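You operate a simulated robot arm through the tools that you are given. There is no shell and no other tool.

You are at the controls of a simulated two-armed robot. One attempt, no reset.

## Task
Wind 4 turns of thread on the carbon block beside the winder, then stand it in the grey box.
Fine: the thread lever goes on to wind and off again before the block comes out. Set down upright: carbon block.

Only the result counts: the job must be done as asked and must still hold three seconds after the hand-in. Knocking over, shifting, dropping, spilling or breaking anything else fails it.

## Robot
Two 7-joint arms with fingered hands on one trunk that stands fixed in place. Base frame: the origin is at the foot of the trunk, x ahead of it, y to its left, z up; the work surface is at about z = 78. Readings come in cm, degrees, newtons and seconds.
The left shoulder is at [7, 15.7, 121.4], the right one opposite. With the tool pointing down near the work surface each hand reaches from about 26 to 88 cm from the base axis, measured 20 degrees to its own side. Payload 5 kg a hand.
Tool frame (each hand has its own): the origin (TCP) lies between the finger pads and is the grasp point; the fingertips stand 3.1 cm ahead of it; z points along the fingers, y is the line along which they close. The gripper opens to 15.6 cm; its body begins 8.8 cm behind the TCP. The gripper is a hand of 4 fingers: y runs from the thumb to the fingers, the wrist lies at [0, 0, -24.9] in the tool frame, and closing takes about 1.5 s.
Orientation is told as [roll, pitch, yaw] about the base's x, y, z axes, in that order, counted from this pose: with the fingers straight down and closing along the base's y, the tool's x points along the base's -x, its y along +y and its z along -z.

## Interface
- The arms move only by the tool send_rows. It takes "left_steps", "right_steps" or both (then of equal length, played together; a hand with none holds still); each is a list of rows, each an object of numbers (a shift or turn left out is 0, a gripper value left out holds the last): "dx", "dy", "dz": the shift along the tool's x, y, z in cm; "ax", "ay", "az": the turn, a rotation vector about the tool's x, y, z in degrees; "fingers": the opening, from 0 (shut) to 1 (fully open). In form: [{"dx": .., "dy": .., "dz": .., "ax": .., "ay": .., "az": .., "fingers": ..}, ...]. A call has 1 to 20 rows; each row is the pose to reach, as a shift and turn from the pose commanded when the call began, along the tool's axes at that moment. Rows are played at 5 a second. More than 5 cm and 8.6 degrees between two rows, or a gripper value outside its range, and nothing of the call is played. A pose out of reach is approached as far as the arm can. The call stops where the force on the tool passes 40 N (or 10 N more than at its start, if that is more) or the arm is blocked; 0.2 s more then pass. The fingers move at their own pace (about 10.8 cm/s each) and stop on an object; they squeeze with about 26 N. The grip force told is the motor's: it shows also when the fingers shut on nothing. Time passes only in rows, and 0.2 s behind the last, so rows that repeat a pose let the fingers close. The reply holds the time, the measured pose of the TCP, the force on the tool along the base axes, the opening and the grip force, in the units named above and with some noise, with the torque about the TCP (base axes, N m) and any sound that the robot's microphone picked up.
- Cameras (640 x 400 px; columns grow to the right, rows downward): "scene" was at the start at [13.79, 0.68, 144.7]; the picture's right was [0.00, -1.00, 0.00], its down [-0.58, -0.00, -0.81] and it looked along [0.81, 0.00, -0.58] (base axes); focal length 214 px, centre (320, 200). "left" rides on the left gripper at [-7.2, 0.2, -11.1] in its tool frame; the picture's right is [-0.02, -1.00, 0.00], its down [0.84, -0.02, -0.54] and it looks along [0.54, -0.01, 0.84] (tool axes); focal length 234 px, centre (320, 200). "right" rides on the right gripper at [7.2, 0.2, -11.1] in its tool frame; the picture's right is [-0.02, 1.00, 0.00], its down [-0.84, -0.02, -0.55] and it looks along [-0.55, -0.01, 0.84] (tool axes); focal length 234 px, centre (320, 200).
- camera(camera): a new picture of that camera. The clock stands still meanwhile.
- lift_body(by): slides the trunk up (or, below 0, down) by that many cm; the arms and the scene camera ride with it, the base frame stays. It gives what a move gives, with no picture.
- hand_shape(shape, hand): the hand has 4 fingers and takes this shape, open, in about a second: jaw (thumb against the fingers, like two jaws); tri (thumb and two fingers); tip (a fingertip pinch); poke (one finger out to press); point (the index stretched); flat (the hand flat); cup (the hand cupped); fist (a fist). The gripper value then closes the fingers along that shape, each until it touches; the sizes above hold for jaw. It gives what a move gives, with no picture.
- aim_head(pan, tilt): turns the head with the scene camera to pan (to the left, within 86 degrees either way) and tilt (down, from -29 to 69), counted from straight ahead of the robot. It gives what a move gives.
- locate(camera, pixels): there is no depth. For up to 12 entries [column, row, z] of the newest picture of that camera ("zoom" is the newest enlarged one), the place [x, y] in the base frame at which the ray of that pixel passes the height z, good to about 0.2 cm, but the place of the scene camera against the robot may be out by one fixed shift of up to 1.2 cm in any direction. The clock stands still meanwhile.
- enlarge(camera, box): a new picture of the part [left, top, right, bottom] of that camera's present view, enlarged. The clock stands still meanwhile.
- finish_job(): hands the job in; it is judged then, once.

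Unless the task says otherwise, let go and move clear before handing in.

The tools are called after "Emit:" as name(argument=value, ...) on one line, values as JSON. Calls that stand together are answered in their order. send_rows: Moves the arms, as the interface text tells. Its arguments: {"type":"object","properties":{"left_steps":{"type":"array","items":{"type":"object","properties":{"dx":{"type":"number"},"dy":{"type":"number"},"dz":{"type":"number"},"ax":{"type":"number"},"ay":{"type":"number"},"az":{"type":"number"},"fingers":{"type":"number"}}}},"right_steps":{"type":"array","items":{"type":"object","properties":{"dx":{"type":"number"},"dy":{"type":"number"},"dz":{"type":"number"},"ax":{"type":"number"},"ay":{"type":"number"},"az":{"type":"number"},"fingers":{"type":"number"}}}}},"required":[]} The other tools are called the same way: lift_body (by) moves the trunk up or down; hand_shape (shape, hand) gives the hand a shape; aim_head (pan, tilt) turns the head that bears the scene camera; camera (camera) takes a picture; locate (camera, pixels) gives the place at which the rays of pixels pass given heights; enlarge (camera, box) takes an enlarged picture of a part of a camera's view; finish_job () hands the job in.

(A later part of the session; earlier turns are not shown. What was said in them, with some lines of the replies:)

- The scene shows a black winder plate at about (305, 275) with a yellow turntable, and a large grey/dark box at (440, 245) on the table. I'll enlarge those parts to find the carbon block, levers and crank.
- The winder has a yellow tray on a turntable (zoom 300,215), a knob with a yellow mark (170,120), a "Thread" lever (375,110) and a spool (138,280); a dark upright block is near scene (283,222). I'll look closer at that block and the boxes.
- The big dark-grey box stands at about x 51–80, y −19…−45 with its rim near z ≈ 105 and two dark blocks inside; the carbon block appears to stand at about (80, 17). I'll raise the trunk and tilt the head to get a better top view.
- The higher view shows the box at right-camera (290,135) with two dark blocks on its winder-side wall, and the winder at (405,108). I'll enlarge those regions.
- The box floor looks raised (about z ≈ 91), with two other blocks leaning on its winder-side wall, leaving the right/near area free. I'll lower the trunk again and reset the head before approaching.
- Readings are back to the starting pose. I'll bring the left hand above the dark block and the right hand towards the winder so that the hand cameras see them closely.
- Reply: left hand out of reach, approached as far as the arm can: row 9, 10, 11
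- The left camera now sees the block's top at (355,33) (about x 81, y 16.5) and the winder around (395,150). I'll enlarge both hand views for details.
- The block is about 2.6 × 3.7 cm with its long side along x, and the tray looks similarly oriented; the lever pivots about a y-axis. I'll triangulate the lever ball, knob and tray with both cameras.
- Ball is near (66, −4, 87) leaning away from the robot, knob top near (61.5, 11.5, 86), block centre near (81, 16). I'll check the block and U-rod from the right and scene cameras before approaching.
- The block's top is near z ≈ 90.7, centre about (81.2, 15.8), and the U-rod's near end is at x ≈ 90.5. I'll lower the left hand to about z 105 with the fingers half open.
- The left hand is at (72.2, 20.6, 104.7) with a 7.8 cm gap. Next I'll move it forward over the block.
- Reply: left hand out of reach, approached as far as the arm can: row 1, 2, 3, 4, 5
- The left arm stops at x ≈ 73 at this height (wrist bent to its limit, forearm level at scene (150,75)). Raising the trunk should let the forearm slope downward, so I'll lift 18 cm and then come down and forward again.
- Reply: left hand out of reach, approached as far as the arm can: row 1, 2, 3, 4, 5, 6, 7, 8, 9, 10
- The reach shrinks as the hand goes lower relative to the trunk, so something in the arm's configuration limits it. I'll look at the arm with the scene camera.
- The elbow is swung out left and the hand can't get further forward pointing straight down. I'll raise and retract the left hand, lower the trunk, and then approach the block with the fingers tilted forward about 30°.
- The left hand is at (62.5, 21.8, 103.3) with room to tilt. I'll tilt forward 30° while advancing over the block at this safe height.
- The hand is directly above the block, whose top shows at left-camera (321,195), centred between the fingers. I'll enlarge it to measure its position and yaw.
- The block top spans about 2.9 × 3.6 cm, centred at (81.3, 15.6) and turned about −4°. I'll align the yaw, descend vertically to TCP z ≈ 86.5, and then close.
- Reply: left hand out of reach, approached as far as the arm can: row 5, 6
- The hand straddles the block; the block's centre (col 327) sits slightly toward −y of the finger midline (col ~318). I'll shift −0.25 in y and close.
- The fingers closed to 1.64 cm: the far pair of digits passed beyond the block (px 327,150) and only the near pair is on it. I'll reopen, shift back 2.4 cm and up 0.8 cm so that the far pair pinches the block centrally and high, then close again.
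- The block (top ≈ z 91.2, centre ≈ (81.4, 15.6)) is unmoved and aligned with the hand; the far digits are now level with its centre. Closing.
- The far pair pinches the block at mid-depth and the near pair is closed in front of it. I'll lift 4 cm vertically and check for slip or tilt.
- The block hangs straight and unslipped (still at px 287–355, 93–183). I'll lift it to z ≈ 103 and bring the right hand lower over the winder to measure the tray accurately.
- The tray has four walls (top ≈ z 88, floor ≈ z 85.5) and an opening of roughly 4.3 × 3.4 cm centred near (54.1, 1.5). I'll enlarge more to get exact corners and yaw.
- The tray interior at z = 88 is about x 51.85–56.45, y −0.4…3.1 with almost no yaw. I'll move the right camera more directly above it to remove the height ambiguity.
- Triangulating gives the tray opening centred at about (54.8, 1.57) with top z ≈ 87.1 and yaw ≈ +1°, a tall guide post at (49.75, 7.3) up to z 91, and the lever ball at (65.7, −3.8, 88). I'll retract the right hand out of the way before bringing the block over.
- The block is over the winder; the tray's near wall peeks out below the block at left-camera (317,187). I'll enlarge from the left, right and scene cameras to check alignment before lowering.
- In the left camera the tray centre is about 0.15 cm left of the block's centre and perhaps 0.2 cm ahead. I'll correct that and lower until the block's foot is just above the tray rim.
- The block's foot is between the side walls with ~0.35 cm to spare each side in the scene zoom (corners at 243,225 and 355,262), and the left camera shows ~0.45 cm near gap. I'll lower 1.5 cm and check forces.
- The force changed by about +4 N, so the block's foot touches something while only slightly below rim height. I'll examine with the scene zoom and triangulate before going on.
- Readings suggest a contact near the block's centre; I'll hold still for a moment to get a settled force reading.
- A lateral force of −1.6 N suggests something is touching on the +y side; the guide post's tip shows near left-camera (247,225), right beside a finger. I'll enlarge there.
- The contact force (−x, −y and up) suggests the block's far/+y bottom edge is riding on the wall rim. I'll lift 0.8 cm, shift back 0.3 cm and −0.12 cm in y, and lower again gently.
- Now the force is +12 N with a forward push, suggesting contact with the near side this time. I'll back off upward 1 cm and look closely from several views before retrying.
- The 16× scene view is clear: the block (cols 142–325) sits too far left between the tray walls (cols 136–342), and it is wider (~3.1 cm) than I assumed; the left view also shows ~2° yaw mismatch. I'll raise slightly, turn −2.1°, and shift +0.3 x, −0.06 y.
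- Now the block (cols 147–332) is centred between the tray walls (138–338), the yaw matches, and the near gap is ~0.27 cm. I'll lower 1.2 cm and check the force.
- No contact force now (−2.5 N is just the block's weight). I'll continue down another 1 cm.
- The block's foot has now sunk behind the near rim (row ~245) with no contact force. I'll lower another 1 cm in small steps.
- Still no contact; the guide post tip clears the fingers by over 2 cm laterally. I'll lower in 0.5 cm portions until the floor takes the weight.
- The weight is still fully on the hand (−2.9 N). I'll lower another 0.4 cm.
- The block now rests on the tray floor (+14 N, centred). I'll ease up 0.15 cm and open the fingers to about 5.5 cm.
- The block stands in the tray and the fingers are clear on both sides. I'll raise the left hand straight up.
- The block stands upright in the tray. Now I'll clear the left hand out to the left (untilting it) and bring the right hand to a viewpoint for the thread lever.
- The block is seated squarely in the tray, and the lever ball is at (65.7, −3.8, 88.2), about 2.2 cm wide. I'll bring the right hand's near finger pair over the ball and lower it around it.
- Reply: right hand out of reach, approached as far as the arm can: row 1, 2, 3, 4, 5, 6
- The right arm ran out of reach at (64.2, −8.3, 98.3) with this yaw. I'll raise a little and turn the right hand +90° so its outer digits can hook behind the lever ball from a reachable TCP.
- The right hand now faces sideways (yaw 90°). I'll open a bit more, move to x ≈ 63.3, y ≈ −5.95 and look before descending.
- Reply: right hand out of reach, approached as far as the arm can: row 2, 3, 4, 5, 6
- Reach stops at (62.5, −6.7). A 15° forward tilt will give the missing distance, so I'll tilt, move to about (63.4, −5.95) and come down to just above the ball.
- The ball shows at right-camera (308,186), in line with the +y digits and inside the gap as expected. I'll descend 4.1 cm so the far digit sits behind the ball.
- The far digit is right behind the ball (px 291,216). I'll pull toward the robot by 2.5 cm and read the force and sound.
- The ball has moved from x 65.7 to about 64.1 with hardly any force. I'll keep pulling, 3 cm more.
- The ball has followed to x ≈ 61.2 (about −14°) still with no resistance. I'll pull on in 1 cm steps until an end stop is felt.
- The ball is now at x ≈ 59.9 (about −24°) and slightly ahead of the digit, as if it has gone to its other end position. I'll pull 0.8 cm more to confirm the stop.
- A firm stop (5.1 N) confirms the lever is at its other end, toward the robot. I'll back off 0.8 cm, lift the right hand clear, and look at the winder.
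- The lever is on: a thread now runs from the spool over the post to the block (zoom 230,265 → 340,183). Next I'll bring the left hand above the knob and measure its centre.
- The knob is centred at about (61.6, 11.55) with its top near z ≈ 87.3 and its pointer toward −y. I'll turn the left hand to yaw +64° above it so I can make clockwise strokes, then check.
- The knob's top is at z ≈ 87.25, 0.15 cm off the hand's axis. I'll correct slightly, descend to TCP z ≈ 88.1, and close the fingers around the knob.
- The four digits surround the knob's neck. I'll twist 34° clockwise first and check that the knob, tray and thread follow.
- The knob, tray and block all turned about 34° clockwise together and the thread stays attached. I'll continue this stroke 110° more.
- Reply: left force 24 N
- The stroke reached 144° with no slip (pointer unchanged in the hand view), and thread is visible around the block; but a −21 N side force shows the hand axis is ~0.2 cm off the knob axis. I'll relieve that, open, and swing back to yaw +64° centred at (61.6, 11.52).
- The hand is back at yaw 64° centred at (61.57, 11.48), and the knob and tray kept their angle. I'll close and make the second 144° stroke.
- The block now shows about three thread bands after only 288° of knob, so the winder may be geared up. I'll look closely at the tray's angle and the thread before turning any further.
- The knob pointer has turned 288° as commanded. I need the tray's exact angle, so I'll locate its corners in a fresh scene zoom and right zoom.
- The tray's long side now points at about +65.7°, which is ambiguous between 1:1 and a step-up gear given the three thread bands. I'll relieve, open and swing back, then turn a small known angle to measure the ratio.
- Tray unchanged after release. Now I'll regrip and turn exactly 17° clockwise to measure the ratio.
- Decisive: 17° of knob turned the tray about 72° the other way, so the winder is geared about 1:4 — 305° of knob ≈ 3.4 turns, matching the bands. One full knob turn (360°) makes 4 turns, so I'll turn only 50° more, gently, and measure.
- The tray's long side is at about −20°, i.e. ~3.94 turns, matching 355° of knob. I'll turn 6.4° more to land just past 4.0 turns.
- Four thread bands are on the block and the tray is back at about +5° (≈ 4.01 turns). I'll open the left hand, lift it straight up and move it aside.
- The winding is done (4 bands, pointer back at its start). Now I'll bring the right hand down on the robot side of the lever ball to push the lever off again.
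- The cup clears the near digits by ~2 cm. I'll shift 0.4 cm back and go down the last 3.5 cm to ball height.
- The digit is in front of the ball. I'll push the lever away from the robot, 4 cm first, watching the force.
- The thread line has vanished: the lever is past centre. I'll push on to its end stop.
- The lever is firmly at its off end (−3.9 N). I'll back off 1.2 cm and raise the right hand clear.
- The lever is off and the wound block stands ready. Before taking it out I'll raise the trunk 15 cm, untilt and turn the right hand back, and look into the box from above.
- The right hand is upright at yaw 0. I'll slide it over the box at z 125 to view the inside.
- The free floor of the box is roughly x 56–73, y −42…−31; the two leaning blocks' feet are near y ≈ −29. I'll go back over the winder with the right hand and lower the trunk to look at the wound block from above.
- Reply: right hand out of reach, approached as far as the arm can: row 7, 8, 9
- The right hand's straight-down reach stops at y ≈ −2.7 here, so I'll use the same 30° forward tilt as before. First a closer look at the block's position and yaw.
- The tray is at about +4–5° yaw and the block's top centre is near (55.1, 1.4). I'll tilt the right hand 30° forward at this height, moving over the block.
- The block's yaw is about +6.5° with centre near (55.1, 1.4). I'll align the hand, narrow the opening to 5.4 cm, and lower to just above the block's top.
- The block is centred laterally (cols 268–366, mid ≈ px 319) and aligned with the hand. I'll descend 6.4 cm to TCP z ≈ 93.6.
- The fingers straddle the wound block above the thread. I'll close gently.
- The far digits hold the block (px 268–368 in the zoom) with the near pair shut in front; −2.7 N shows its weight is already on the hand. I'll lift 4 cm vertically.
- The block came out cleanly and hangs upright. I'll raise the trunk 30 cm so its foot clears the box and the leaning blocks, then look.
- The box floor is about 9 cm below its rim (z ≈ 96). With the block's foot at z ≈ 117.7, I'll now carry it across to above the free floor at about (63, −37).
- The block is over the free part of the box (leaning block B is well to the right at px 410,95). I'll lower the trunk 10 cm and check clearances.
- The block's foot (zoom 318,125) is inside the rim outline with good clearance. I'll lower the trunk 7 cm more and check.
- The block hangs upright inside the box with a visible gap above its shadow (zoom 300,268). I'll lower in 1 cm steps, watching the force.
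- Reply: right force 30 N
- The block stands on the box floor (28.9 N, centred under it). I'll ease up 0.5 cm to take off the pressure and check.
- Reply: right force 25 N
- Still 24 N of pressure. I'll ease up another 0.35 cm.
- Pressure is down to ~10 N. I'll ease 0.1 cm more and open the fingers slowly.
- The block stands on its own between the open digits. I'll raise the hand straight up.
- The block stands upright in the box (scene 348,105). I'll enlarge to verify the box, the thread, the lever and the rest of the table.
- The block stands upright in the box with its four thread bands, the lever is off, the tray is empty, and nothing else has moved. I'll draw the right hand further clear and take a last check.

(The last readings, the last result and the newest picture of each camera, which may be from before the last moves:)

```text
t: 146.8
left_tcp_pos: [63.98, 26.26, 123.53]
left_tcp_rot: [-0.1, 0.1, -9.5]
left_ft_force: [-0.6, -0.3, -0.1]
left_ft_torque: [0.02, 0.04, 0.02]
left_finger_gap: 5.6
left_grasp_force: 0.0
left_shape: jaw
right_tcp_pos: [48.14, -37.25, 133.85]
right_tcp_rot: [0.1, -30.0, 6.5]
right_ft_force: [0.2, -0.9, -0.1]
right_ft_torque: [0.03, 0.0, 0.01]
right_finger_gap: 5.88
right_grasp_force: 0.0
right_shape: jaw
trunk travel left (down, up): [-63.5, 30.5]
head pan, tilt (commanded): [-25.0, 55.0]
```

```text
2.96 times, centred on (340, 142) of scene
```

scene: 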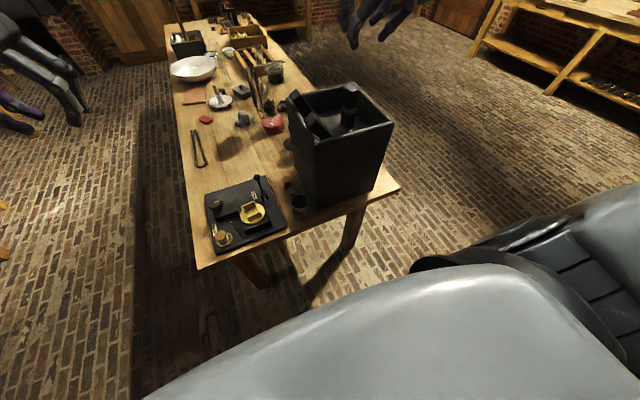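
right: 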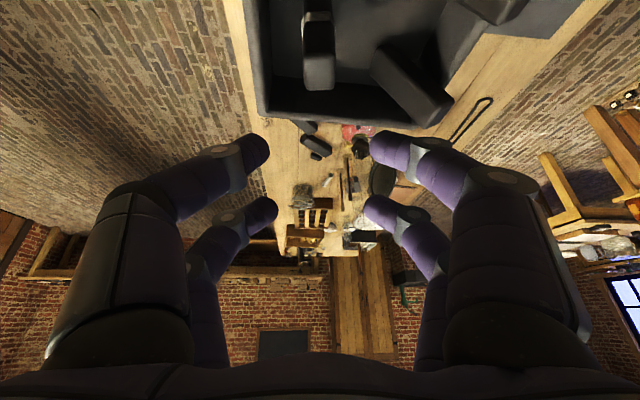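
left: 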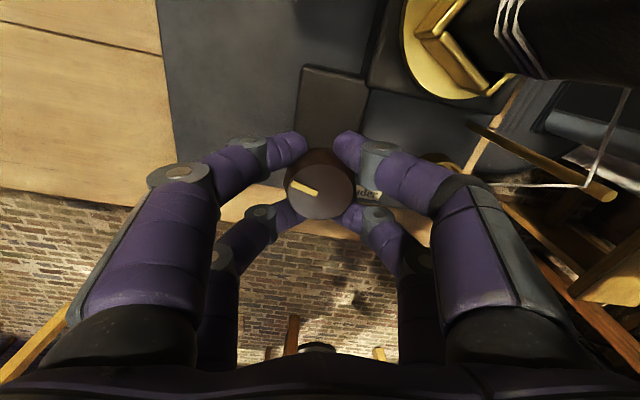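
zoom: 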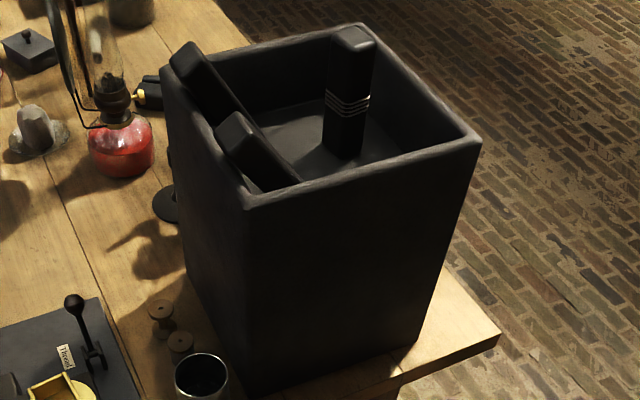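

The wound block stands steady and upright in the box (zoom 348,95), and both hands are clear of everything. I'm handing the job in.

Emit:
finish_job()

```text
The job is handed in.
```

The carbon block has 4 turns of thread on it and is standing upright in the large dark-grey box next to the winder. I've handed the job in, but I haven't seen the result of the judging.

- **Winding:** I set the thread lever to wind, turned the knob, and set the lever off again before lifting the block out. One knob turn spins the block about four times, so I stopped just past one full turn. The last pictures show four bands of thread.
- **Which box:** there is another grey box at the far end of the table, but it is out of reach. The box I used already held two similar blocks. They looked undisturbed, and the new one stands clear of them.
- **Everything else:** the last pictures show nothing else on the table knocked or moved. Both hands are empty and clear.

One thing that could matter: on the first knob stroke my hand was slightly off the knob's centre and pushed sideways with about 21 N. I corrected it for the later strokes, and the winder looked unmoved afterwards.
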